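You operate a simulated robot arm through the tools that you are given. There is no shell and no other tool. Be economical: measure what you need, move in short steps, check, and stop when the job is done.

You are at the controls of a simulated robot arm. One attempt, no reset.

Task
Fetch the small float and set it on top of the yellow rubber block. Then put the brown cube on top of the white film roll on the top of the sample bench. Then put the valve motor labelled "R-41" from the top of the fixings bench on top of the brown card box there. Then fetch the square yellow cover and set it on the teal tile. Then take the tape measure with the smallest size on its label from the top of the board stack and leave it on the shelf under the sorter. Then put two of the white gauge blocks from the top of the board stack on the site board shelf. The order counts. Set down upright: small float, valve motor, white gauge block.

It is judged by the outcome, as a careful person would: the job done as asked, and still so three seconds after it is handed in. It fails if anything else is knocked over, pushed out of place, dropped, spilled or broken. A push-on lid holds only when it is set on centred and level and pressed home; a screw cap is set on level and turned clockwise until tight.

Robot
A 7-joint arm with a two-finger parallel gripper on a trunk, on a base that drives. Base frame: it is fixed to the floor where the robot stands at the start and does not move with it; the origin is under the middle of the robot, x ahead of it, y to its left, z up. Units: mm, rad, N and s.
Its first joint turns from -2.897 to 2.897 rad. Places, roughly: brown cube (3x3x3 cm) [400, -1200, 800]; card box [750, -2000, 750]; shelf under the sorter [600, -1500, 400]; site board shelf (123x23 cm) [-380, -4320, 860]; small float (4x6x7 cm) [500, 0, 400]; square yellow cover [250, -2250, 750]; tape measure [750, -3000, 750]; teal tile (9x9x1 cm) [-300, -4300, 400]; valve motor [500, -2000, 750]; white film roll (8x8x12 cm) [800, 200, 900]; white gauge block [1500, -2750, 750]; yellow rubber block (10x6x5 cm) [1700, -4200, 400]. Payload 1.57 kg.
Tool frame: the origin (TCP) lies between the finger pads and is the grasp point; the fingertips stand 30 mm ahead of it; z points along the fingers, y is the line along which they close. Largest opening 110 mm; finger width 24, thickness 12; the body of the gripper, 48 by 112 mm, starts 78 mm behind the TCP.
Orientation is that of the tool frame in the base frame, as a unit quaternion [w, x, y, z]. With the fingers straight down and closing along the base's y, the tool's x points along the base's -x, its y along +y and its z along -z.

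Tools
- The arm moves only by the tool drive_tool. Its argument "plan" is a list of rows, each a list of 7 numbers: the shift along the tool's x, y, z in units of 500 mm (1.0 is 500 mm), then the turn, a rotation vector about the tool's x, y, z in units of 180 degrees (1.0 is 180 degrees), then the finger opening in mm, from 0 to 110. In form: [[x, y, z, wx, wy, wz, jaw], ...]. A call has 1 to 8 rows; each row is the pose to reach, as a shift and turn from the pose commanded when the call began, along the tool's axes at that moment. A call with a number of a shift or a turn outside -1 to 1 is refused whole. Each row takes 0.2 s and may step no farther than 50 mm and 0.15 rad from the row before; otherwise, or with a gripper value out of range, the whole call is refused. Where a pose cannot be reached the arm comes as near as it can. A force on the tool above 40 N (or 10 N above the force at the start of the call, whichever is more), or a blocked arm, ends the call early, and 0.2 s more pass. Each finger travels about 45 mm/s and halts on what it meets, pressing with about 29 N; the grip force reading is that of the motor and also rises with nothing between the fingers. The clock runs only during rows and for 0.2 s after the last one: add rows that repeat a pose to give the fingers time. It gives the time, the measured TCP pose, the force on the tool (base axes), the opening and the grip force at its end, in the units of the frame above (readings bear some noise), with the torque about the TCP (base axes, N m) and any sound that the robot's microphone picked up.
- Cameras (640 x 400 px; columns grow to the right, rows downward): "scene" is now at [20.4, 167.7, 1385.2]; the picture's right is [0.17, -0.99, 0.00], its down [-0.68, -0.11, -0.73] and it looks along [0.72, 0.12, -0.69] (base axes); focal length 288 px, centre (320, 200). "wrist" rides on the gripper at [70, 16, -141] in the tool frame; the picture's right is [-0.23, 0.97, 0.00], its down [-0.85, -0.20, -0.48] and it looks along [-0.47, -0.11, 0.88] (tool axes); focal length 222 px, centre (320, 200). There is no depth. A picture from a camera that has moved, and an enlarged one, comes with that camera's place and axes in the base frame and with its lens.
- capture(camera): a new picture of that camera. It takes no simulated time.
- slide_trunk(by): slides the trunk up (or, below 0, down) by that many mm; the arm and the scene camera ride with it, the base frame stays. It gives what a move gives, with no picture.
- steer(legs): drives the robot by 1 to 6 legs, each [ahead, turn to the left] in mm and rad, along the robot's own axes; the way and the turn of a leg run together, so that a leg with both is an arc; at most 1500 mm and 3.142 rad a leg. The arm and the cameras ride along, it lands a little off, and it stops where it bumps. It gives what a move gives.
- turn_head(pan, tilt): turns the head with the scene camera to pan (to the left, within 2.705 rad either way) and tilt (down, from -0.506 to 1.204), counted from straight ahead of the robot. It gives what a move gives.
- inspect(camera, box): a new picture of the part [left, top, right, bottom] of that camera's present view, enlarged. It takes no simulated time.
- finish_job(): hands the job in; it is judged then, once.

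Work in short steps. Places have to be worked out from the pictures, the camera data and where the tool is seen: move nearer, look again, correct. Check each grasp and each placing, and mend what went wrong. You have 207 turns and 180 pictures in all, those below and enlarged ones among them. Open the gripper and draw the arm clear of the work before you hand the job in, unless the task says otherwise; then end with one line.

The tools are called after ">>>" as a command line: name --pt "numbers of a row" for each row, then --argument value for the rest, lists and objects as JSON in quotes. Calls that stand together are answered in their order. drive_tool: Moves the arm, as the interface text tells. Its arguments: {"type":"object","properties":{"plan":{"type":"array","items":{"type":"array","items":{"type":"number"}}}},"required":["plan"]} The other tools are called the same way: slide_trunk (by) slides the trunk up or down; steer (legs) drives the base; turn_head (pan, tilt) turns the head that bears the scene camera; capture (camera) takes a picture; inspect (camera, box) takes an enlarged picture of a part of a camera's view; finish_job () hands the job in.

At the start:

```text
time: 0.0
tool_pos: [425.8, 226.2, 1153.4]
tool_rot: [-0.001, 0.001, 1.0, 0.001]
contact_force: [-0.4, 0.2, 0.2]
torque: [-0.03, 0.01, 0.0]
opening: 110.2
grasp_force: 0.0
trunk travel left (down, up): [-319.0, 271.0]
robot x, y, heading: [1.2, -1.1, -0.004]
head pan, tilt: [0.166, 0.756]
```

scene: 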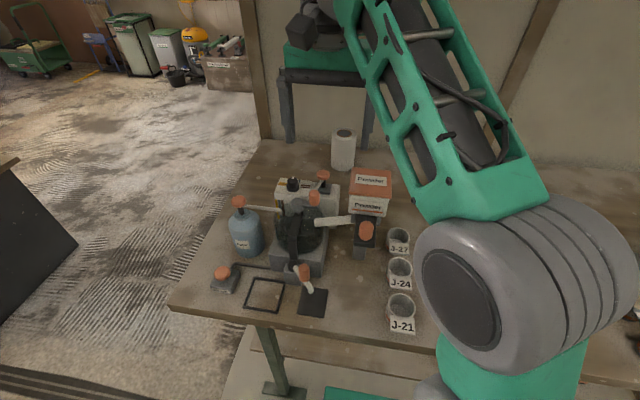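
wrist: 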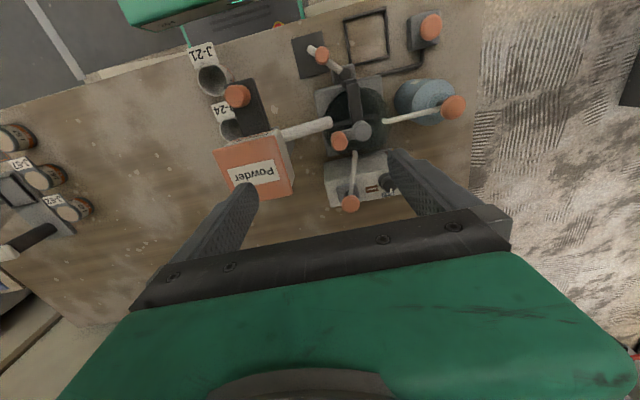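

The float should be on a low shelf under the bench ahead; I look around with the head first.

>>> turn_head --pan 0 --tilt 1.1

>>> capture --camera "scene"

>>> turn_head --pan -1.0 --tilt 0.6

>>> capture --camera "scene"

>>> turn_head --pan -1.9 --tilt 0.4

>>> capture --camera "scene"

```text
time: 0.8
tool_pos: [426.2, 226.0, 1153.0]
tool_rot: [-0.001, 0.0, 1.0, 0.001]
contact_force: [0.0, -0.4, -0.3]
torque: [0.03, -0.02, 0.0]
opening: 110.3
grasp_force: 0.0
trunk travel left (down, up): [-319.0, 271.0]
robot x, y, heading: [2.4, 0.6, 0.001]
head pan, tilt: [0.0, 1.1]
```

```text
177 pictures are left
camera scene: at [2.1, 154.0, 1360.0], right [0.0, -1.0, 0.0], down [-0.89, 0.0, -0.45], along [0.45, 0.0, -0.89], focal length 288 px, centre (320, 200)
```

scene: 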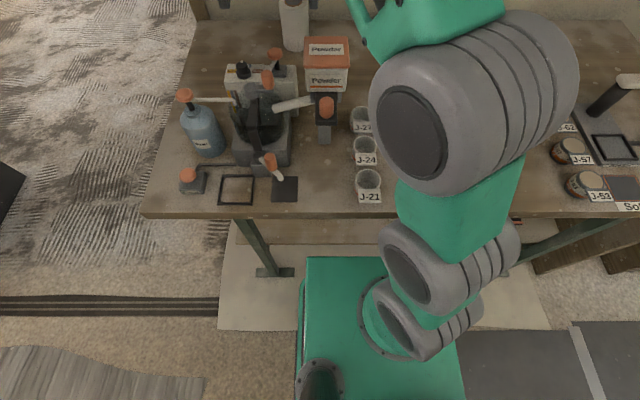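

```text
time: 2.1
tool_pos: [427.2, 225.6, 1153.2]
tool_rot: [0.0, 0.0, 1.0, 0.0]
contact_force: [0.6, -0.6, -0.4]
torque: [0.01, 0.0, 0.02]
opening: 110.1
grasp_force: 0.0
trunk travel left (down, up): [-319.0, 271.0]
robot x, y, heading: [-0.1, -0.3, 0.0]
head pan, tilt: [-1.0, 0.6]
```

```text
176 pictures are left
camera scene: at [-13.3, 79.7, 1398.5], right [-0.84, -0.54, 0.0], down [-0.31, 0.48, -0.82], along [0.45, -0.69, -0.57], focal length 288 px, centre (320, 200)
```

scene: 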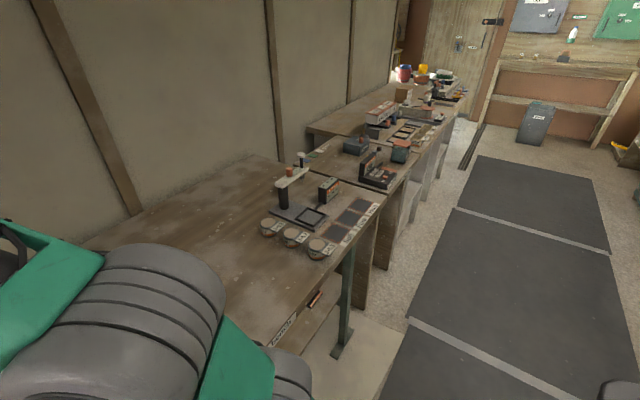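

```text
time: 3.3
tool_pos: [426.2, 224.8, 1154.0]
tool_rot: [-0.001, 0.0, 1.0, 0.001]
contact_force: [-0.4, 0.3, 0.3]
torque: [-0.01, 0.02, -0.01]
opening: 110.1
grasp_force: 0.2
trunk travel left (down, up): [-319.0, 271.0]
robot x, y, heading: [-1.5, -0.1, 0.0]
head pan, tilt: [-1.901, 0.4]
```

```text
175 pictures are left
camera scene: at [-91.0, 66.3, 1416.7], right [-0.95, 0.32, 0.0], down [0.13, 0.37, -0.92], along [-0.3, -0.87, -0.39], focal length 288 px, centre (320, 200)
```

scene: 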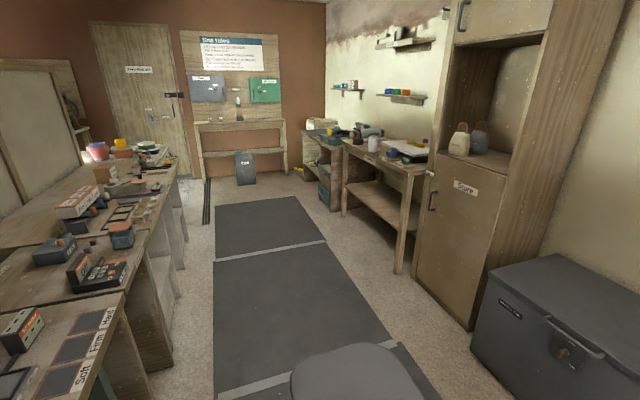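

The float sits under the bench ahead. I look behind me before backing off.

>>> turn_head --pan -2.6 --tilt 0.7

>>> capture --camera "scene"

>>> turn_head --pan 2.6 --tilt 0.7

>>> capture --camera "scene"

```text
time: 4.4
tool_pos: [427.0, 225.3, 1154.0]
tool_rot: [0.0, 0.0, 1.0, 0.0]
contact_force: [0.3, -0.4, 0.3]
torque: [0.03, 0.03, 0.02]
opening: 110.1
grasp_force: 0.1
trunk travel left (down, up): [-319.0, 271.0]
robot x, y, heading: [0.3, 2.0, 0.003]
head pan, tilt: [-2.601, 0.7]
```

```text
174 pictures are left
camera scene: at [-133.9, 110.2, 1389.9], right [-0.52, 0.86, 0.0], down [0.55, 0.33, -0.77], along [-0.66, -0.39, -0.64], focal length 288 px, centre (320, 200)
```

scene: 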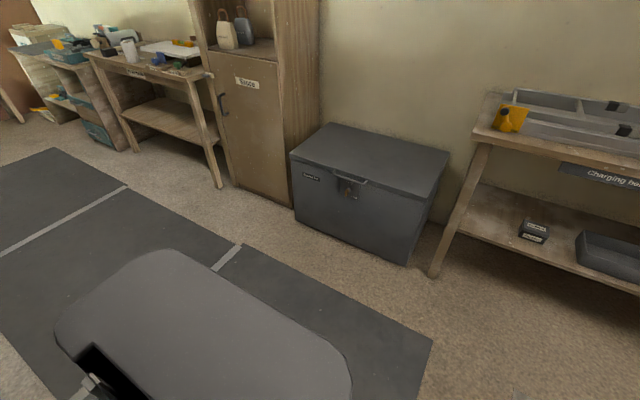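

```text
time: 8.4
tool_pos: [426.1, 224.7, 1153.1]
tool_rot: [0.0, 0.0, 1.0, 0.0]
contact_force: [0.0, 0.0, 0.5]
torque: [0.01, 0.02, 0.01]
opening: 110.3
grasp_force: 0.1
trunk travel left (down, up): [-319.0, 271.0]
robot x, y, heading: [1.9, -0.7, -0.002]
head pan, tilt: [2.601, 0.7]
```

```text
173 pictures are left
camera scene: at [-133.9, 197.8, 1389.9], right [0.52, 0.86, 0.0], down [0.55, -0.33, -0.76], along [-0.66, 0.39, -0.64], focal length 288 px, centre (320, 200)
```

scene: 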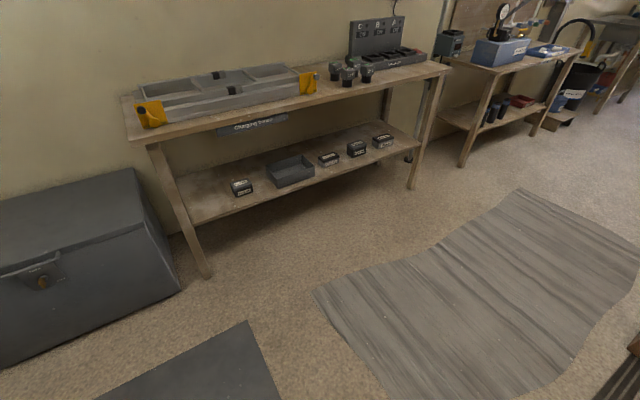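

Plenty of room behind (over 1.3 m). I back up 700 mm and look under the bench.

>>> steer --legs '[[-750, 0]]'

>>> slide_trunk --by -310

>>> turn_head --pan 0 --tilt 0.5

>>> capture --camera "scene"

>>> capture --camera "wrist"

```text
time: 12.5
tool_pos: [-326.8, 224.8, 1153.9]
tool_rot: [-0.001, 0.003, 1.0, 0.0]
contact_force: [-0.1, 0.4, 0.3]
torque: [0.0, 0.01, -0.01]
opening: 110.0
grasp_force: 0.1
trunk travel left (down, up): [-319.0, 271.0]
robot x, y, heading: [-756.8, 0.5, -0.004]
head pan, tilt: [2.601, 0.7]
```

```text
time: 15.6
tool_pos: [-328.6, 223.8, 843.8]
tool_rot: [-0.001, 0.004, 1.0, 0.0]
contact_force: [0.6, -0.6, -0.3]
torque: [0.01, 0.0, 0.02]
opening: 109.8
grasp_force: 0.1
trunk travel left (down, up): [-9.0, 581.0]
robot x, y, heading: [-757.2, 0.2, -0.009]
head pan, tilt: [2.601, 0.7]
```

```text
time: 17.9
tool_pos: [-327.4, 225.1, 843.9]
tool_rot: [-0.001, 0.004, 1.0, -0.001]
contact_force: [-0.5, 0.6, -0.7]
torque: [0.03, 0.01, 0.01]
opening: 110.0
grasp_force: 0.0
trunk travel left (down, up): [-9.0, 581.0]
robot x, y, heading: [-753.9, 1.0, -0.007]
head pan, tilt: [0.0, 0.499]
```

```text
172 pictures are left
camera scene: at [-724.3, 156.5, 1097.6], right [-0.01, -1.0, 0.0], down [-0.48, 0.0, -0.88], along [0.88, -0.01, -0.48], focal length 288 px, centre (320, 200)
```

scene: 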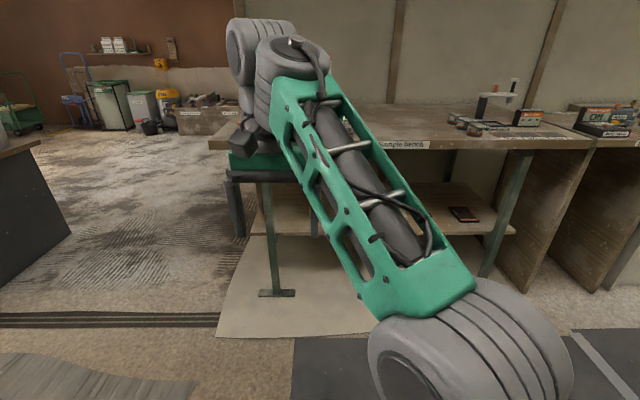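

```text
171 pictures are left
camera wrist: at [-396.2, 240.8, 984.5], right [0.23, 0.97, 0.0], down [0.85, -0.21, 0.48], along [0.46, -0.11, -0.88], focal length 222 px, centre (320, 200)
```

wrist: 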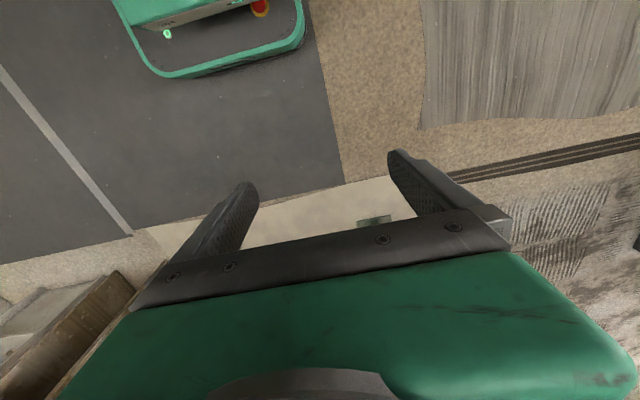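

I pitch the tool forward while advancing it, well short of the bench, so the wrist camera looks at the shelf.

>>> drive_tool --pt "-0.05 0 0.04 0 -0.045 0 110" --pt "-0.1 0 0.08 0 -0.09 0 110" --pt "-0.15 0 0.12 0 -0.135 0 110" --pt "-0.2 0 0.16 0 -0.18 0 110" --pt "-0.25 0 0.2 0 -0.225 0 110" --pt "-0.3 0 0.24 0 -0.27 0 110" --pt "-0.35 0 0.28 0 -0.315 0 110" --pt "-0.4 0 0.32 0 -0.36 0 110"

>>> capture --camera "wrist"

>>> capture --camera "scene"

```text
time: 19.7
tool_pos: [-136.5, 269.7, 815.1]
tool_rot: [0.372, 0.002, 0.928, -0.008]
contact_force: [-0.5, 0.2, 0.2]
torque: [0.02, -0.04, 0.0]
opening: 110.1
grasp_force: 0.0
out of reach, approached as far as the arm can: row 4, 5, 6, 7, 8
trunk travel left (down, up): [-9.0, 581.0]
robot x, y, heading: [-756.0, 1.3, -0.007]
head pan, tilt: [0.0, 0.499]
```

```text
170 pictures are left
camera wrist: at [-282.8, 287.7, 868.7], right [0.17, 0.97, 0.14], down [0.29, -0.19, 0.94], along [0.94, -0.12, -0.31], focal length 222 px, centre (320, 200)
```

wrist: 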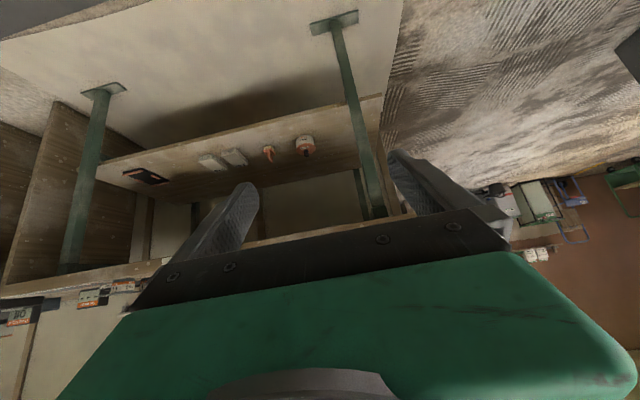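

```text
169 pictures are left
camera scene: at [-724.3, 156.5, 1097.6], right [-0.01, -1.0, 0.0], down [-0.48, 0.0, -0.88], along [0.88, -0.01, -0.48], focal length 288 px, centre (320, 200)
```

scene: 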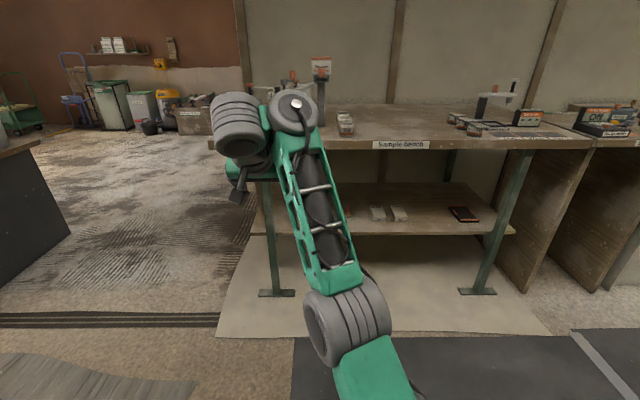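

Two floats are visible: a small one near (390,42) and a larger near (390,179). I zoom in.

>>> inspect --camera "wrist" --box '[190, 110, 350, 210]'

```text
4.00 times, centred on (270, 160) of wrist
camera zoom: at [-282.8, 287.7, 868.7], right [0.17, 0.97, 0.14], down [0.29, -0.19, 0.94], along [0.94, -0.12, -0.31], focal length 888 px, centre (520, 360)
```

zoom: 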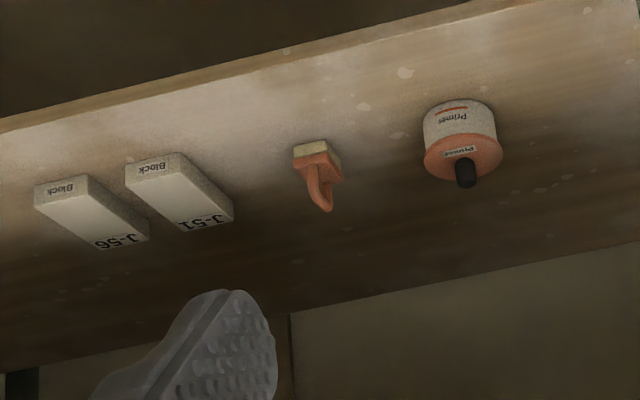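

It is the sponge float with an orange handle, at about (413, 39, 400). I check what the arm takes as its commanded pose after the clamped move.

>>> drive_tool --pt "0 0 -0.05 0 0 0 110" --pt "0 0 -0.05 0 0 0 110"

```text
time: 20.3
tool_pos: [-152.9, 270.8, 835.4]
tool_rot: [0.372, 0.002, 0.928, -0.008]
contact_force: [-0.4, -0.1, -0.9]
torque: [-0.03, 0.02, 0.01]
opening: 110.2
grasp_force: 0.0
trunk travel left (down, up): [-9.0, 581.0]
robot x, y, heading: [-755.6, 1.7, -0.013]
head pan, tilt: [0.0, 0.499]
```

The commanded pose is clamped to the reached one. Now I lower and centre the tool in front of the bench.

>>> drive_tool --pt "0.061 -0.058 0.045 0 0 0 110" --pt "0.122 -0.115 0.091 0 0 0 110" --pt "0.182 -0.173 0.136 0 0 0 110" --pt "0.243 -0.23 0.182 0 0 0 110" --pt "0.304 -0.288 0.227 0 0 0 110" --pt "0.365 -0.345 0.272 0 0 0 110" --pt "0.425 -0.403 0.318 0 0 0 110" --pt "0.486 -0.46 0.363 0 0 0 110"

>>> capture --camera "scene"

>>> capture --camera "wrist"

```text
time: 22.1
tool_pos: [-74.2, 183.7, 771.6]
tool_rot: [0.35, 0.002, 0.937, -0.008]
contact_force: [0.0, -0.3, -0.9]
torque: [0.0, -0.01, -0.02]
opening: 110.0
grasp_force: 0.1
out of reach, approached as far as the arm can: row 1, 2, 3, 4, 5, 6, 7, 8
trunk travel left (down, up): [-9.0, 581.0]
robot x, y, heading: [-756.2, 1.6, -0.007]
head pan, tilt: [0.0, 0.499]
```

```text
167 pictures are left
camera scene: at [-724.3, 156.4, 1097.6], right [-0.01, -1.0, 0.0], down [-0.48, 0.0, -0.88], along [0.88, -0.01, -0.48], focal length 288 px, centre (320, 200)
```

scene: 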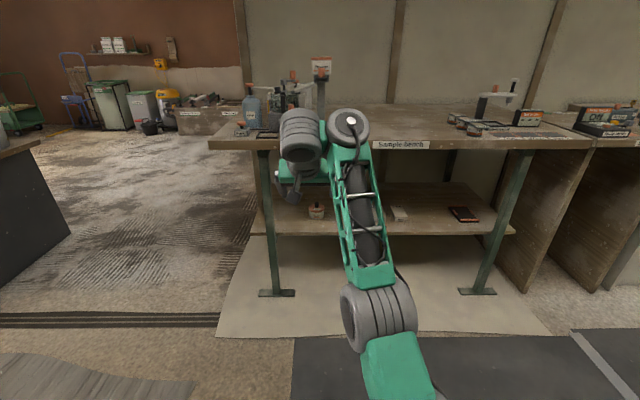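

```text
166 pictures are left
camera wrist: at [-218.9, 201.4, 831.6], right [0.18, 0.97, 0.14], down [0.33, -0.19, 0.92], along [0.93, -0.12, -0.36], focal length 222 px, centre (320, 200)
```

wrist: 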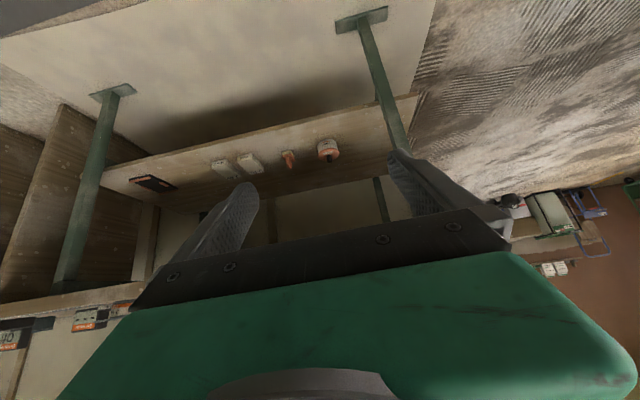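

The wrist joint seems to be at its limit because the forearm points upward. I raise the trunk so the arm reaches downward, then retract and lower.

>>> slide_trunk --by 250

>>> drive_tool --pt "0.08 0 0.0 0 0 0 110" --pt "0.16 -0.04 0.0 0 0 0 110" --pt "0.24 -0.08 0.0 0 0 0 110" --pt "0.32 -0.12 0.0 0 0 0 110" --pt "0.4 -0.16 0.0 0 0 0 110" --pt "0.48 -0.2 0.0 0 0 0 110" --pt "0.56 -0.24 0.0 0 0 0 110" --pt "0.64 -0.28 0.0 0 0 0 110"

>>> capture --camera "scene"

```text
time: 24.7
tool_pos: [-74.8, 182.0, 1021.4]
tool_rot: [0.35, 0.003, 0.937, -0.009]
contact_force: [-0.4, -1.0, 0.6]
torque: [0.01, 0.01, -0.04]
opening: 110.1
grasp_force: 0.0
trunk travel left (down, up): [-259.0, 331.0]
robot x, y, heading: [-756.2, 4.3, -0.007]
head pan, tilt: [0.0, 0.499]
```

```text
time: 26.5
tool_pos: [-74.2, 183.1, 1021.0]
tool_rot: [0.351, 0.002, 0.936, -0.008]
contact_force: [-0.6, -0.6, -0.2]
torque: [-0.01, -0.02, 0.01]
opening: 110.0
grasp_force: 0.1
out of reach, approached as far as the arm can: row 1, 2, 3, 4, 5, 6, 7, 8
trunk travel left (down, up): [-259.0, 331.0]
robot x, y, heading: [-755.7, 5.0, -0.008]
head pan, tilt: [0.0, 0.499]
```

```text
165 pictures are left
camera scene: at [-724.3, 156.4, 1347.6], right [-0.01, -1.0, 0.0], down [-0.48, 0.0, -0.88], along [0.88, -0.01, -0.48], focal length 288 px, centre (320, 200)
```

scene: 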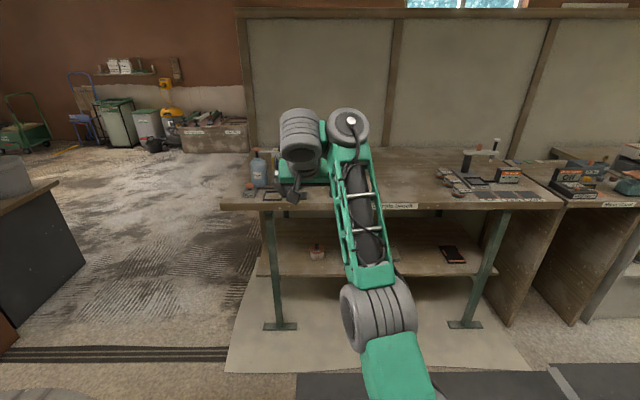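

Stuck at a joint limit; I pitch back toward straight-down while coming back toward the robot.

>>> drive_tool --pt "0.0 0 -0.04 0 0.045 0 110" --pt "0.0 0 -0.08 0 0.09 0 110" --pt "0.0 0 -0.12 0 0.135 0 110" --pt "0.04 0 -0.16 0 0.18 0 110" --pt "0.08 0 -0.2 0 0.225 0 110" --pt "0.12 0 -0.22 0 0.225 0 110" --pt "0.16 0 -0.24 0 0.225 0 110"

```text
time: 28.1
tool_pos: [-210.3, 175.5, 1050.0]
tool_rot: [0.002, 0.005, 1.0, -0.005]
contact_force: [-1.2, -0.3, -0.2]
torque: [0.0, 0.02, -0.01]
opening: 110.1
grasp_force: 0.0
out of reach, approached as far as the arm can: row 3, 4, 5, 6, 7
trunk travel left (down, up): [-259.0, 331.0]
robot x, y, heading: [-757.2, 3.5, -0.004]
head pan, tilt: [0.0, 0.499]
```

Tool is straight down again. Lower 350 mm and centre on y≈40.

>>> drive_tool --pt "0.01 -0.03 0.08 0 0 0 110" --pt "0.03 -0.06 0.16 0 0 0 110" --pt "0.04 -0.1 0.25 0 0 0 110" --pt "0.05 -0.13 0.33 0 0 0 110" --pt "0.06 -0.17 0.42 0 0 0 110" --pt "0.06 -0.2 0.5 0 0 0 110" --pt "0.06 -0.24 0.59 0 0 0 110" --pt "0.06 -0.27 0.68 0 0 0 110"

>>> capture --camera "scene"

```text
time: 29.9
tool_pos: [-238.7, 49.1, 773.7]
tool_rot: [0.001, 0.006, 1.0, -0.007]
contact_force: [0.4, 0.8, 0.1]
torque: [-0.01, -0.03, -0.01]
opening: 110.1
grasp_force: 0.0
out of reach, approached as far as the arm can: row 7, 8
trunk travel left (down, up): [-259.0, 331.0]
robot x, y, heading: [-753.5, 3.9, -0.007]
head pan, tilt: [0.0, 0.499]
```

```text
164 pictures are left
camera scene: at [-724.5, 156.3, 1347.6], right [-0.01, -1.0, 0.0], down [-0.48, 0.0, -0.88], along [0.88, -0.01, -0.48], focal length 288 px, centre (320, 200)
```

scene: 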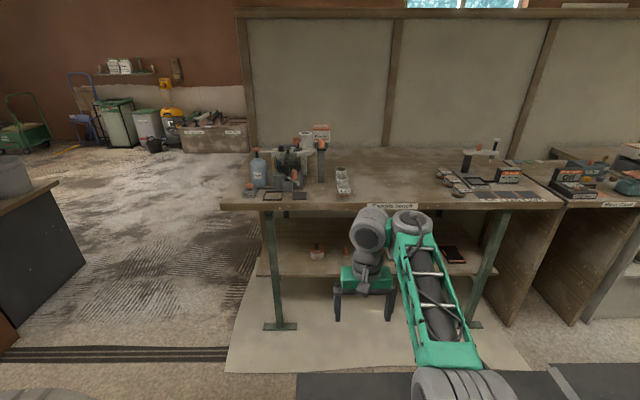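

Tool-down bottoms out here; try pitching forward at this lower position while descending.

>>> drive_tool --pt "-0.03 0 0.04 0 -0.045 0 110" --pt "-0.06 0 0.08 0 -0.09 0 110" --pt "-0.09 0 0.12 0 -0.135 0 110" --pt "-0.12 0 0.16 0 -0.18 0 110" --pt "-0.15 0 0.2 0 -0.225 0 110" --pt "-0.15 0 0.24 0 -0.225 0 110" --pt "-0.15 0 0.28 0 -0.225 0 110"

>>> capture --camera "scene"

```text
time: 31.5
tool_pos: [-162.4, 43.9, 634.1]
tool_rot: [0.352, 0.002, 0.936, -0.009]
contact_force: [1.0, 0.8, 0.4]
torque: [-0.03, -0.01, -0.01]
opening: 109.9
grasp_force: 0.0
out of reach, approached as far as the arm can: row 1, 2
trunk travel left (down, up): [-259.0, 331.0]
robot x, y, heading: [-753.7, 1.6, -0.006]
head pan, tilt: [0.0, 0.499]
```

```text
163 pictures are left
camera scene: at [-724.5, 156.4, 1347.6], right [-0.01, -1.0, 0.0], down [-0.48, 0.0, -0.88], along [0.88, -0.01, -0.48], focal length 288 px, centre (320, 200)
```

scene: 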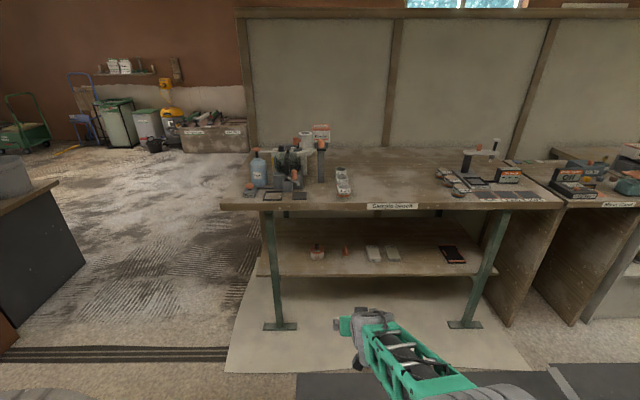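

Now it's in good configuration: pitched ~49° down, z=634. Lower trunk 110, and drive ahead 380, then look.

>>> slide_trunk --by -110

>>> steer --legs '[[380, 0]]'

>>> capture --camera "wrist"

>>> capture --camera "scene"

```text
time: 32.9
tool_pos: [-162.2, 45.5, 524.3]
tool_rot: [0.35, 0.002, 0.937, -0.009]
contact_force: [0.3, -1.2, -0.3]
torque: [0.01, 0.0, -0.01]
opening: 110.1
grasp_force: 0.0
trunk travel left (down, up): [-149.0, 441.0]
robot x, y, heading: [-753.4, 2.9, -0.002]
head pan, tilt: [0.0, 0.499]
```

```text
time: 35.3
tool_pos: [218.7, 40.9, 522.9]
tool_rot: [0.35, 0.003, 0.937, -0.01]
contact_force: [0.4, -0.3, 0.0]
torque: [-0.01, -0.05, -0.01]
opening: 110.1
grasp_force: 0.0
trunk travel left (down, up): [-149.0, 441.0]
robot x, y, heading: [-376.5, -2.0, -0.004]
head pan, tilt: [0.0, 0.499]
```

```text
162 pictures are left
camera wrist: at [73.7, 59.1, 583.4], right [0.18, 0.97, 0.14], down [0.33, -0.19, 0.92], along [0.93, -0.12, -0.36], focal length 222 px, centre (320, 200)
```

wrist: 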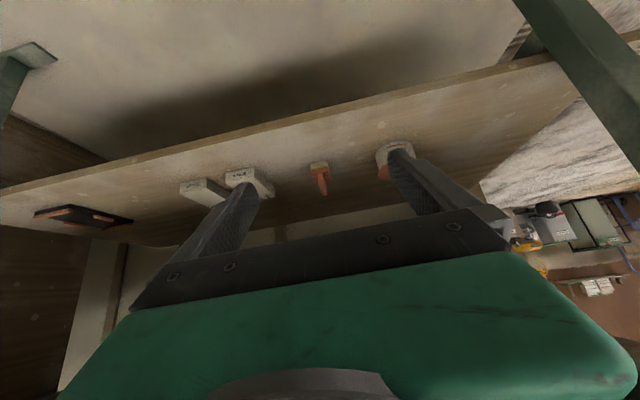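

```text
161 pictures are left
camera scene: at [-343.8, 153.3, 1237.6], right [-0.01, -1.0, 0.0], down [-0.48, 0.0, -0.88], along [0.88, -0.01, -0.48], focal length 288 px, centre (320, 200)
```

scene: 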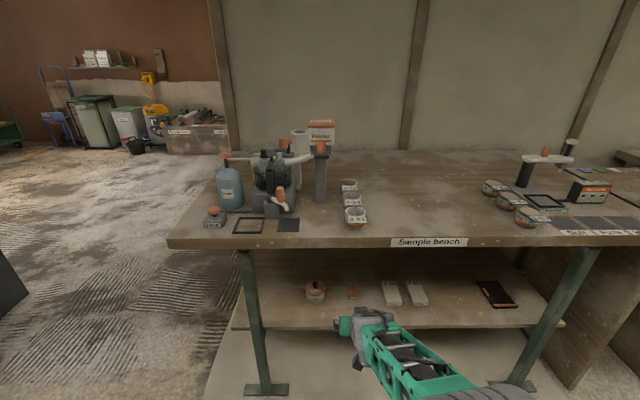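

Triangulating both cameras: shelf z≈335 with edge x≈340; float at about (494,12). I check the arm's posture with the head tilted down before going under.

>>> turn_head --pan -0.3 --tilt 0.95

>>> capture --camera "scene"

>>> inspect --camera "wrist" --box '[260, 120, 420, 220]'

```text
time: 36.2
tool_pos: [218.0, 41.9, 524.4]
tool_rot: [0.35, 0.004, 0.937, -0.009]
contact_force: [1.3, 0.0, 0.8]
torque: [0.0, 0.02, 0.01]
opening: 109.9
grasp_force: 0.0
trunk travel left (down, up): [-149.0, 441.0]
robot x, y, heading: [-376.8, -1.3, -0.007]
head pan, tilt: [-0.3, 0.949]
```

```text
160 pictures are left
camera scene: at [-365.4, 132.0, 1200.2], right [-0.3, -0.95, 0.0], down [-0.77, 0.25, -0.58], along [0.56, -0.18, -0.81], focal length 288 px, centre (320, 200)
```

scene: 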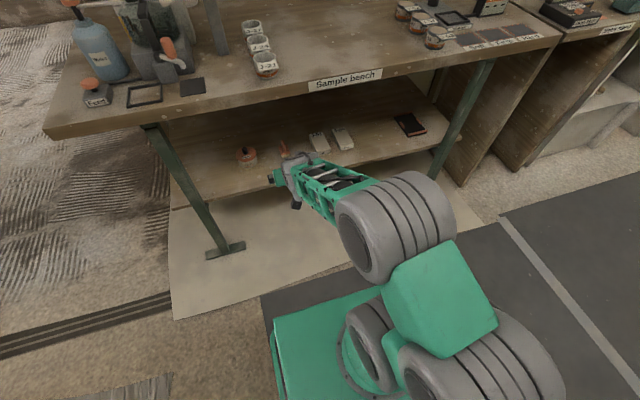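

```text
4.00 times, centred on (340, 170) of wrist
camera zoom: at [73.8, 59.1, 583.5], right [0.18, 0.97, 0.14], down [0.33, -0.19, 0.92], along [0.93, -0.12, -0.36], focal length 888 px, centre (240, 320)
```

zoom: 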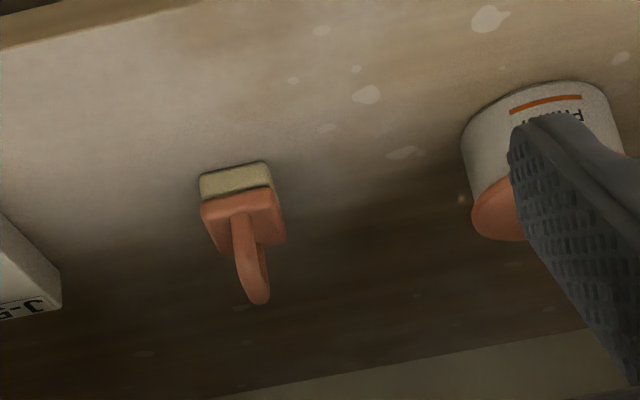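

Elbow is high and clear. Lower the trunk 100 and drive ahead 180, then view again.

>>> slide_trunk --by -100

>>> steer --legs '[[180, 0]]'

>>> capture --camera "wrist"

>>> capture --camera "scene"

```text
time: 37.6
tool_pos: [217.0, 40.5, 423.7]
tool_rot: [0.35, 0.003, 0.937, -0.009]
contact_force: [1.0, 0.5, 0.2]
torque: [0.01, 0.0, 0.0]
opening: 110.3
grasp_force: 0.0
trunk travel left (down, up): [-49.0, 541.0]
robot x, y, heading: [-375.0, -2.9, -0.007]
head pan, tilt: [-0.3, 0.949]
```

```text
time: 39.1
tool_pos: [401.4, 36.1, 422.2]
tool_rot: [0.35, 0.006, 0.937, -0.01]
contact_force: [0.2, 0.1, 0.0]
torque: [0.02, 0.01, 0.0]
opening: 110.1
grasp_force: 0.0
trunk travel left (down, up): [-49.0, 541.0]
robot x, y, heading: [-192.2, -2.9, -0.015]
head pan, tilt: [-0.3, 0.949]
```

```text
158 pictures are left
camera wrist: at [257.1, 55.3, 483.4], right [0.19, 0.97, 0.14], down [0.33, -0.19, 0.92], along [0.93, -0.13, -0.36], focal length 222 px, centre (320, 200)
```

wrist: 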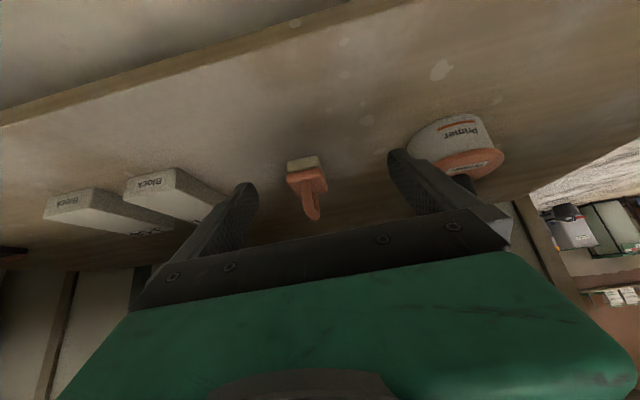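

```text
157 pictures are left
camera scene: at [-181.8, 129.9, 1100.1], right [-0.31, -0.95, 0.0], down [-0.77, 0.25, -0.58], along [0.55, -0.18, -0.81], focal length 288 px, centre (320, 200)
```

scene: 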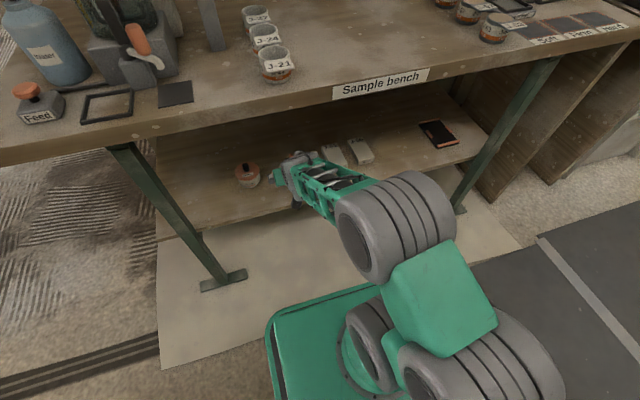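

Float handle at about (497, 10), top z≈406. Align above it at the present height first.

>>> drive_tool --pt "-0.048 -0.052 0.042 0 0 0 110" --pt "-0.097 -0.052 0.084 0 0 0 110" --pt "-0.145 -0.052 0.126 0 0 0 110" --pt "-0.145 -0.052 0.126 0 0 0 110"

>>> capture --camera "wrist"

```text
time: 40.1
tool_pos: [496.9, 9.7, 422.9]
tool_rot: [0.35, 0.005, 0.937, -0.01]
contact_force: [0.6, -0.5, -0.3]
torque: [-0.01, 0.03, 0.0]
opening: 110.0
grasp_force: 0.1
trunk travel left (down, up): [-49.0, 541.0]
robot x, y, heading: [-188.7, -1.3, -0.012]
head pan, tilt: [-0.3, 0.949]
```

```text
156 pictures are left
camera wrist: at [353.7, 27.1, 483.1], right [0.19, 0.97, 0.14], down [0.33, -0.19, 0.93], along [0.93, -0.13, -0.35], focal length 222 px, centre (320, 200)
```

wrist: 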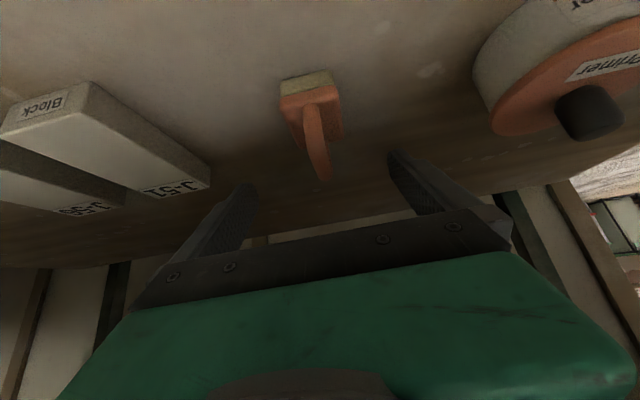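

Handle is centred between the fingers. Descend to z≈393 and close.

>>> drive_tool --pt "0.019 0.002 0.024 0 0 0 110" --pt "0.036 0.002 0.046 0 0 0 110" --pt "0.036 0.002 0.046 0 0 0 60" --pt "0.036 0.002 0.046 0 0 0 20" --pt "0.036 0.002 0.046 0 0 0 0" --pt "0.036 0.002 0.046 0 0 0 0" --pt "0.036 0.002 0.046 0 0 0 0" --pt "0.036 0.002 0.046 0 0 0 0"

>>> capture --camera "wrist"

```text
time: 41.9
tool_pos: [499.1, 9.8, 394.9]
tool_rot: [0.35, 0.006, 0.937, -0.01]
contact_force: [-0.3, -0.1, -0.3]
torque: [0.0, -0.04, -0.01]
opening: 36.8
grasp_force: 27.9
trunk travel left (down, up): [-49.0, 541.0]
robot x, y, heading: [-188.3, -5.3, -0.009]
head pan, tilt: [-0.3, 0.949]
```

```text
155 pictures are left
camera wrist: at [355.1, 28.1, 454.4], right [0.19, 0.97, 0.14], down [0.33, -0.19, 0.92], along [0.93, -0.13, -0.36], focal length 222 px, centre (320, 200)
```

wrist: 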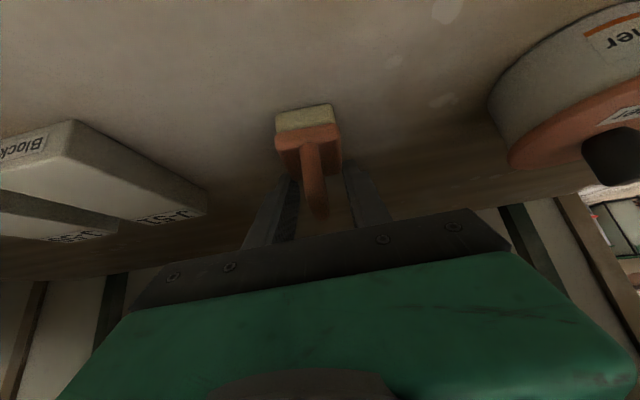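

It gripped the plate sides (36.8 mm) with only the tips. I open, lower 11 mm more and regrip for a firmer hold.

>>> drive_tool --pt "0 0 0 0 0 0 60" --pt "0 0 0 0 0 0 60" --pt "0.0144 0 0.0166 0 0 0 60" --pt "0.0144 0 0.0166 0 0 0 30" --pt "0.0144 0 0.0166 0 0 0 0" --pt "0.0144 0 0.0166 0 0 0 0" --pt "0.0144 0 0.0166 0 0 0 0"

>>> drive_tool --pt "-0.02 0 -0.023 0 0 0 0" --pt "-0.052 0 -0.06 0 0 0 0" --pt "-0.092 0 -0.106 0 0 0 0"

>>> capture --camera "wrist"

```text
time: 43.5
tool_pos: [498.7, 9.1, 384.0]
tool_rot: [0.352, 0.005, 0.936, -0.009]
contact_force: [1.0, 3.0, 7.4]
torque: [0.21, -0.09, 0.0]
opening: 37.3
grasp_force: 28.7
trunk travel left (down, up): [-49.0, 541.0]
robot x, y, heading: [-190.3, -5.1, -0.014]
head pan, tilt: [-0.3, 0.949]
```

```text
time: 44.3
tool_pos: [498.4, 12.1, 451.4]
tool_rot: [0.349, 0.005, 0.937, -0.009]
contact_force: [-0.4, -0.5, 0.5]
torque: [-0.02, -0.02, 0.07]
opening: 37.3
grasp_force: 28.8
trunk travel left (down, up): [-49.0, 541.0]
robot x, y, heading: [-192.1, -7.7, -0.018]
head pan, tilt: [-0.3, 0.949]
```

```text
154 pictures are left
camera wrist: at [355.3, 30.3, 512.1], right [0.19, 0.97, 0.14], down [0.33, -0.19, 0.92], along [0.93, -0.13, -0.36], focal length 222 px, centre (320, 200)
```

wrist: 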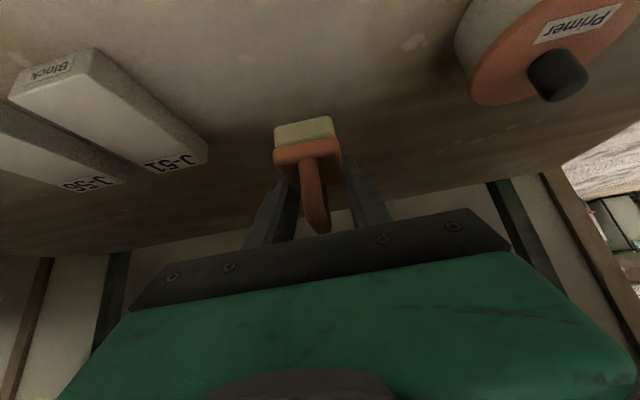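

Float held upright. I back out from under the bench.

>>> steer --legs '[[-560, 0]]'

>>> slide_trunk --by 300

>>> drive_tool --pt "0.04 0 -0.06 0 0 0 0" --pt "0.08 0 -0.12 0 0 0 0" --pt "0.12 0 -0.18 0 0 0 0" --pt "0.16 0 -0.24 0 0 0 0" --pt "0.2 0 -0.3 0 0 0 0"

>>> turn_head --pan -1.3 --tilt 0.4

>>> capture --camera "scene"

```text
time: 47.5
tool_pos: [-59.0, 15.7, 453.1]
tool_rot: [0.349, 0.008, 0.937, -0.01]
contact_force: [0.3, -0.5, -0.1]
torque: [0.02, -0.02, 0.01]
opening: 37.4
grasp_force: 29.0
trunk travel left (down, up): [-49.0, 541.0]
robot x, y, heading: [-750.1, 5.8, -0.016]
head pan, tilt: [-0.3, 0.949]
```

```text
time: 50.5
tool_pos: [-58.9, 16.4, 752.9]
tool_rot: [0.35, 0.008, 0.937, -0.011]
contact_force: [-0.8, 0.2, -0.1]
torque: [0.0, -0.02, 0.03]
opening: 37.3
grasp_force: 29.1
trunk travel left (down, up): [-349.0, 241.0]
robot x, y, heading: [-751.3, 3.8, -0.018]
head pan, tilt: [-0.3, 0.949]
```

```text
time: 51.7
tool_pos: [-229.8, 21.0, 798.3]
tool_rot: [0.35, 0.007, 0.937, -0.009]
contact_force: [0.1, -0.5, -0.4]
torque: [0.0, -0.01, -0.01]
opening: 37.2
grasp_force: 28.9
trunk travel left (down, up): [-349.0, 241.0]
robot x, y, heading: [-749.4, 7.9, -0.019]
head pan, tilt: [-0.3, 0.949]
```

```text
time: 53.0
tool_pos: [-230.0, 20.5, 797.6]
tool_rot: [0.35, 0.009, 0.937, -0.011]
contact_force: [0.5, 0.8, -0.9]
torque: [0.01, 0.01, -0.03]
opening: 37.1
grasp_force: 29.1
trunk travel left (down, up): [-349.0, 241.0]
robot x, y, heading: [-750.0, 3.3, -0.022]
head pan, tilt: [-1.3, 0.4]
```

```text
153 pictures are left
camera scene: at [-785.6, 71.8, 1446.7], right [-0.97, -0.25, 0.0], down [-0.1, 0.38, -0.92], along [0.23, -0.89, -0.39], focal length 288 px, centre (320, 200)
```

scene: 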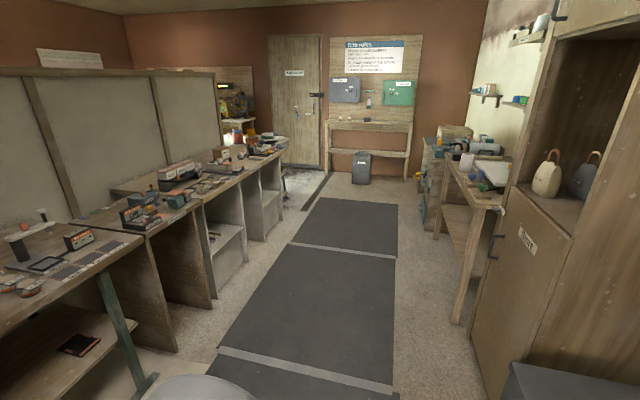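

The aisle runs between x≈250 and x≈−1150. I turn right and drive down it to near y≈−2500, then look left.

>>> steer --legs '[[0, -1.455], [1300, 0], [1300, 0]]'

>>> turn_head --pan 0.5 --tilt 0.45

>>> capture --camera "scene"

>>> turn_head --pan -0.3 --tilt 0.45

>>> capture --camera "scene"

```text
time: 69.4
tool_pos: [-429.2, -3146.2, 797.8]
tool_rot: [0.254, 0.632, 0.691, -0.242]
contact_force: [0.5, 0.5, -0.6]
torque: [-0.04, 0.0, 0.02]
opening: 37.3
grasp_force: 28.9
trunk travel left (down, up): [-349.0, 241.0]
robot x, y, heading: [-496.6, -2629.1, -1.481]
head pan, tilt: [-1.3, 0.4]
```

```text
time: 71.2
tool_pos: [-429.4, -3147.3, 797.6]
tool_rot: [0.253, 0.632, 0.691, -0.242]
contact_force: [0.6, -0.3, -0.2]
torque: [-0.03, -0.02, 0.0]
opening: 37.0
grasp_force: 28.9
trunk travel left (down, up): [-349.0, 241.0]
robot x, y, heading: [-501.8, -2631.2, -1.48]
head pan, tilt: [0.499, 0.45]
```

```text
152 pictures are left
camera scene: at [-301.2, -2634.4, 1442.1], right [-0.83, -0.55, 0.0], down [-0.24, 0.36, -0.9], along [0.5, -0.75, -0.44], focal length 288 px, centre (320, 200)
```

scene: 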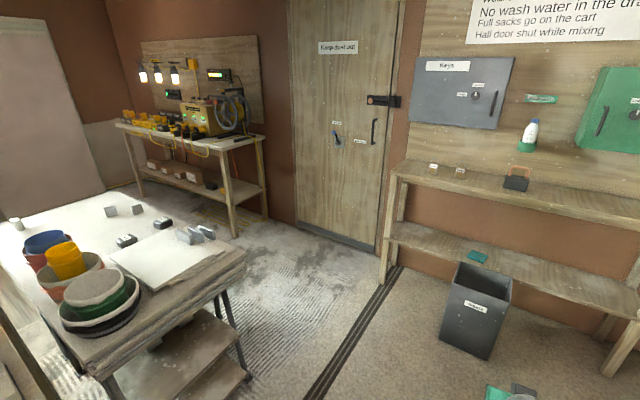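

```text
time: 72.3
tool_pos: [-429.6, -3147.5, 798.7]
tool_rot: [0.253, 0.632, 0.692, -0.241]
contact_force: [-0.5, 0.5, -1.2]
torque: [-0.02, 0.03, 0.01]
opening: 37.2
grasp_force: 29.3
trunk travel left (down, up): [-349.0, 241.0]
robot x, y, heading: [-498.2, -2633.0, -1.481]
head pan, tilt: [-0.3, 0.45]
```

```text
151 pictures are left
camera scene: at [-371.3, -2647.8, 1442.1], right [-0.98, 0.21, 0.0], down [0.09, 0.43, -0.9], along [-0.19, -0.88, -0.44], focal length 288 px, centre (320, 200)
```

scene: 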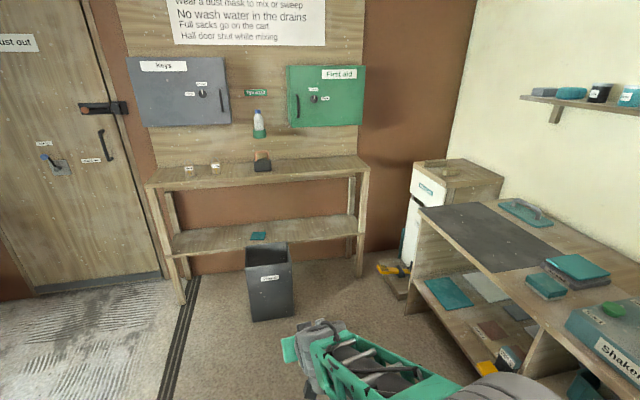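

The far-left bench (x≈1550–3100, y≈−4020 front) should hold the yellow block. I zoom there and on the board stack.

>>> turn_head --pan 0.7 --tilt 0.45

>>> inspect --camera "scene" --box '[160, 80, 480, 280]'

>>> inspect --camera "scene" --box '[0, 200, 320, 400]'

```text
time: 73.6
tool_pos: [-429.9, -3146.1, 797.8]
tool_rot: [0.253, 0.633, 0.691, -0.242]
contact_force: [1.0, -0.2, 0.2]
torque: [-0.03, -0.03, -0.01]
opening: 37.0
grasp_force: 29.8
trunk travel left (down, up): [-349.0, 241.0]
robot x, y, heading: [-500.8, -2634.2, -1.482]
head pan, tilt: [0.7, 0.45]
```

```text
2.00 times, centred on (320, 180) of scene
camera zoom: at [-287.0, -2622.7, 1442.1], right [-0.7, -0.71, 0.0], down [-0.31, 0.31, -0.9], along [0.64, -0.63, -0.44], focal length 575 px, centre (320, 240)
```

zoom: 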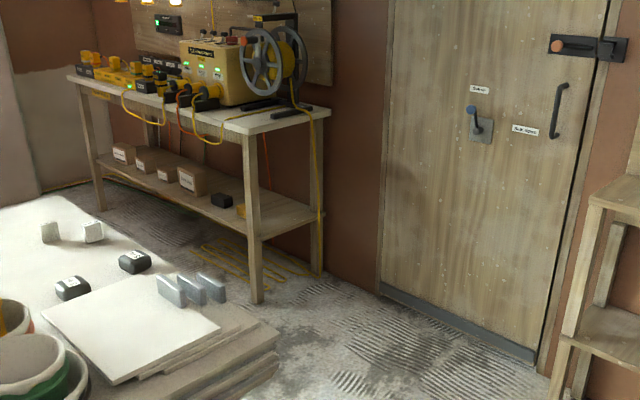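

```text
2.00 times, centred on (160, 300) of scene
camera zoom: at [-287.0, -2622.7, 1442.1], right [-0.7, -0.71, 0.0], down [-0.31, 0.31, -0.9], along [0.64, -0.63, -0.44], focal length 575 px, centre (640, 0)
```

zoom: 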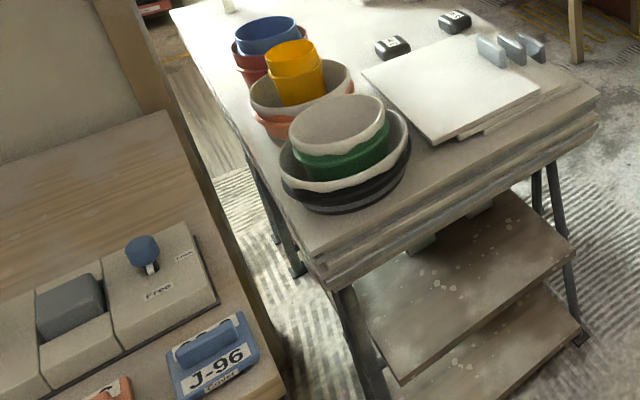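

The block is at about (1706, −4080…−4200) on the low shelf; best approached from the bench's right end (x≈1560), facing +x. I drive around the board stack in legs.

>>> steer --legs '[[620, 0], [0, 0.82], [1140, 0], [0, 0.6]]'

>>> turn_head --pan 0 --tilt 0.5

>>> capture --camera "scene"

```text
time: 86.1
tool_pos: [951.7, -3946.9, 797.9]
tool_rot: [0.35, 0.03, 0.936, -0.019]
contact_force: [0.3, -0.1, 0.1]
torque: [-0.01, 0.0, -0.02]
opening: 37.3
grasp_force: 29.0
trunk travel left (down, up): [-349.0, 241.0]
robot x, y, heading: [428.4, -3936.8, -0.065]
head pan, tilt: [0.7, 0.45]
```

```text
time: 87.2
tool_pos: [950.4, -3947.3, 797.7]
tool_rot: [0.349, 0.03, 0.936, -0.018]
contact_force: [0.7, 0.3, -0.3]
torque: [-0.01, 0.01, 0.0]
opening: 37.3
grasp_force: 28.6
trunk travel left (down, up): [-349.0, 241.0]
robot x, y, heading: [430.7, -3934.8, -0.067]
head pan, tilt: [0.0, 0.499]
```

```text
148 pictures are left
camera scene: at [471.0, -3783.7, 1437.6], right [-0.07, -1.0, 0.0], down [-0.48, 0.03, -0.88], along [0.88, -0.06, -0.48], focal length 288 px, centre (320, 200)
```

scene: 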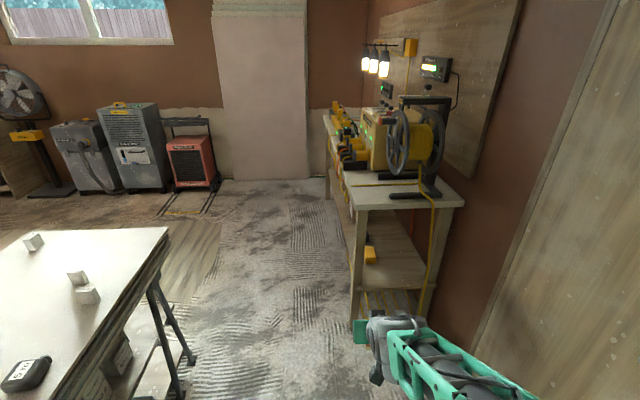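

Block is visible at (370,255) on the shelf end. Zoom in.

>>> inspect --camera "scene" --box '[320, 180, 480, 330]'

>>> capture --camera "wrist"

```text
2.67 times, centred on (400, 255) of scene
camera zoom: at [471.0, -3783.7, 1437.6], right [-0.07, -1.0, 0.0], down [-0.48, 0.03, -0.88], along [0.88, -0.06, -0.48], focal length 767 px, centre (107, 53)
```

zoom: 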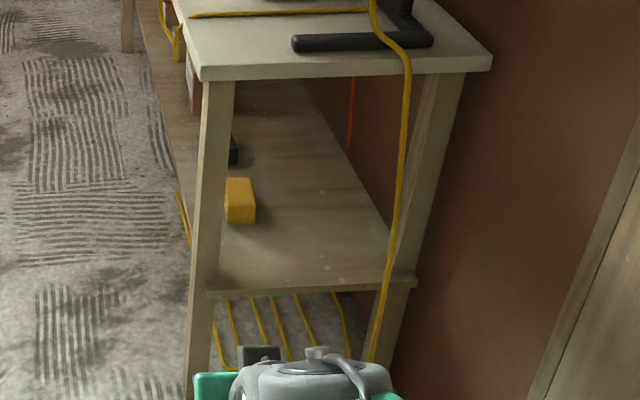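

```text
146 pictures are left
camera wrist: at [807.9, -3919.4, 858.5], right [0.24, 0.96, 0.14], down [0.32, -0.21, 0.92], along [0.92, -0.18, -0.36], focal length 222 px, centre (320, 200)
```

wrist: 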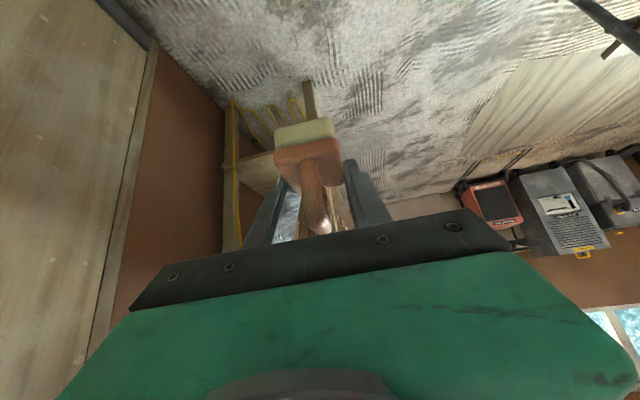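

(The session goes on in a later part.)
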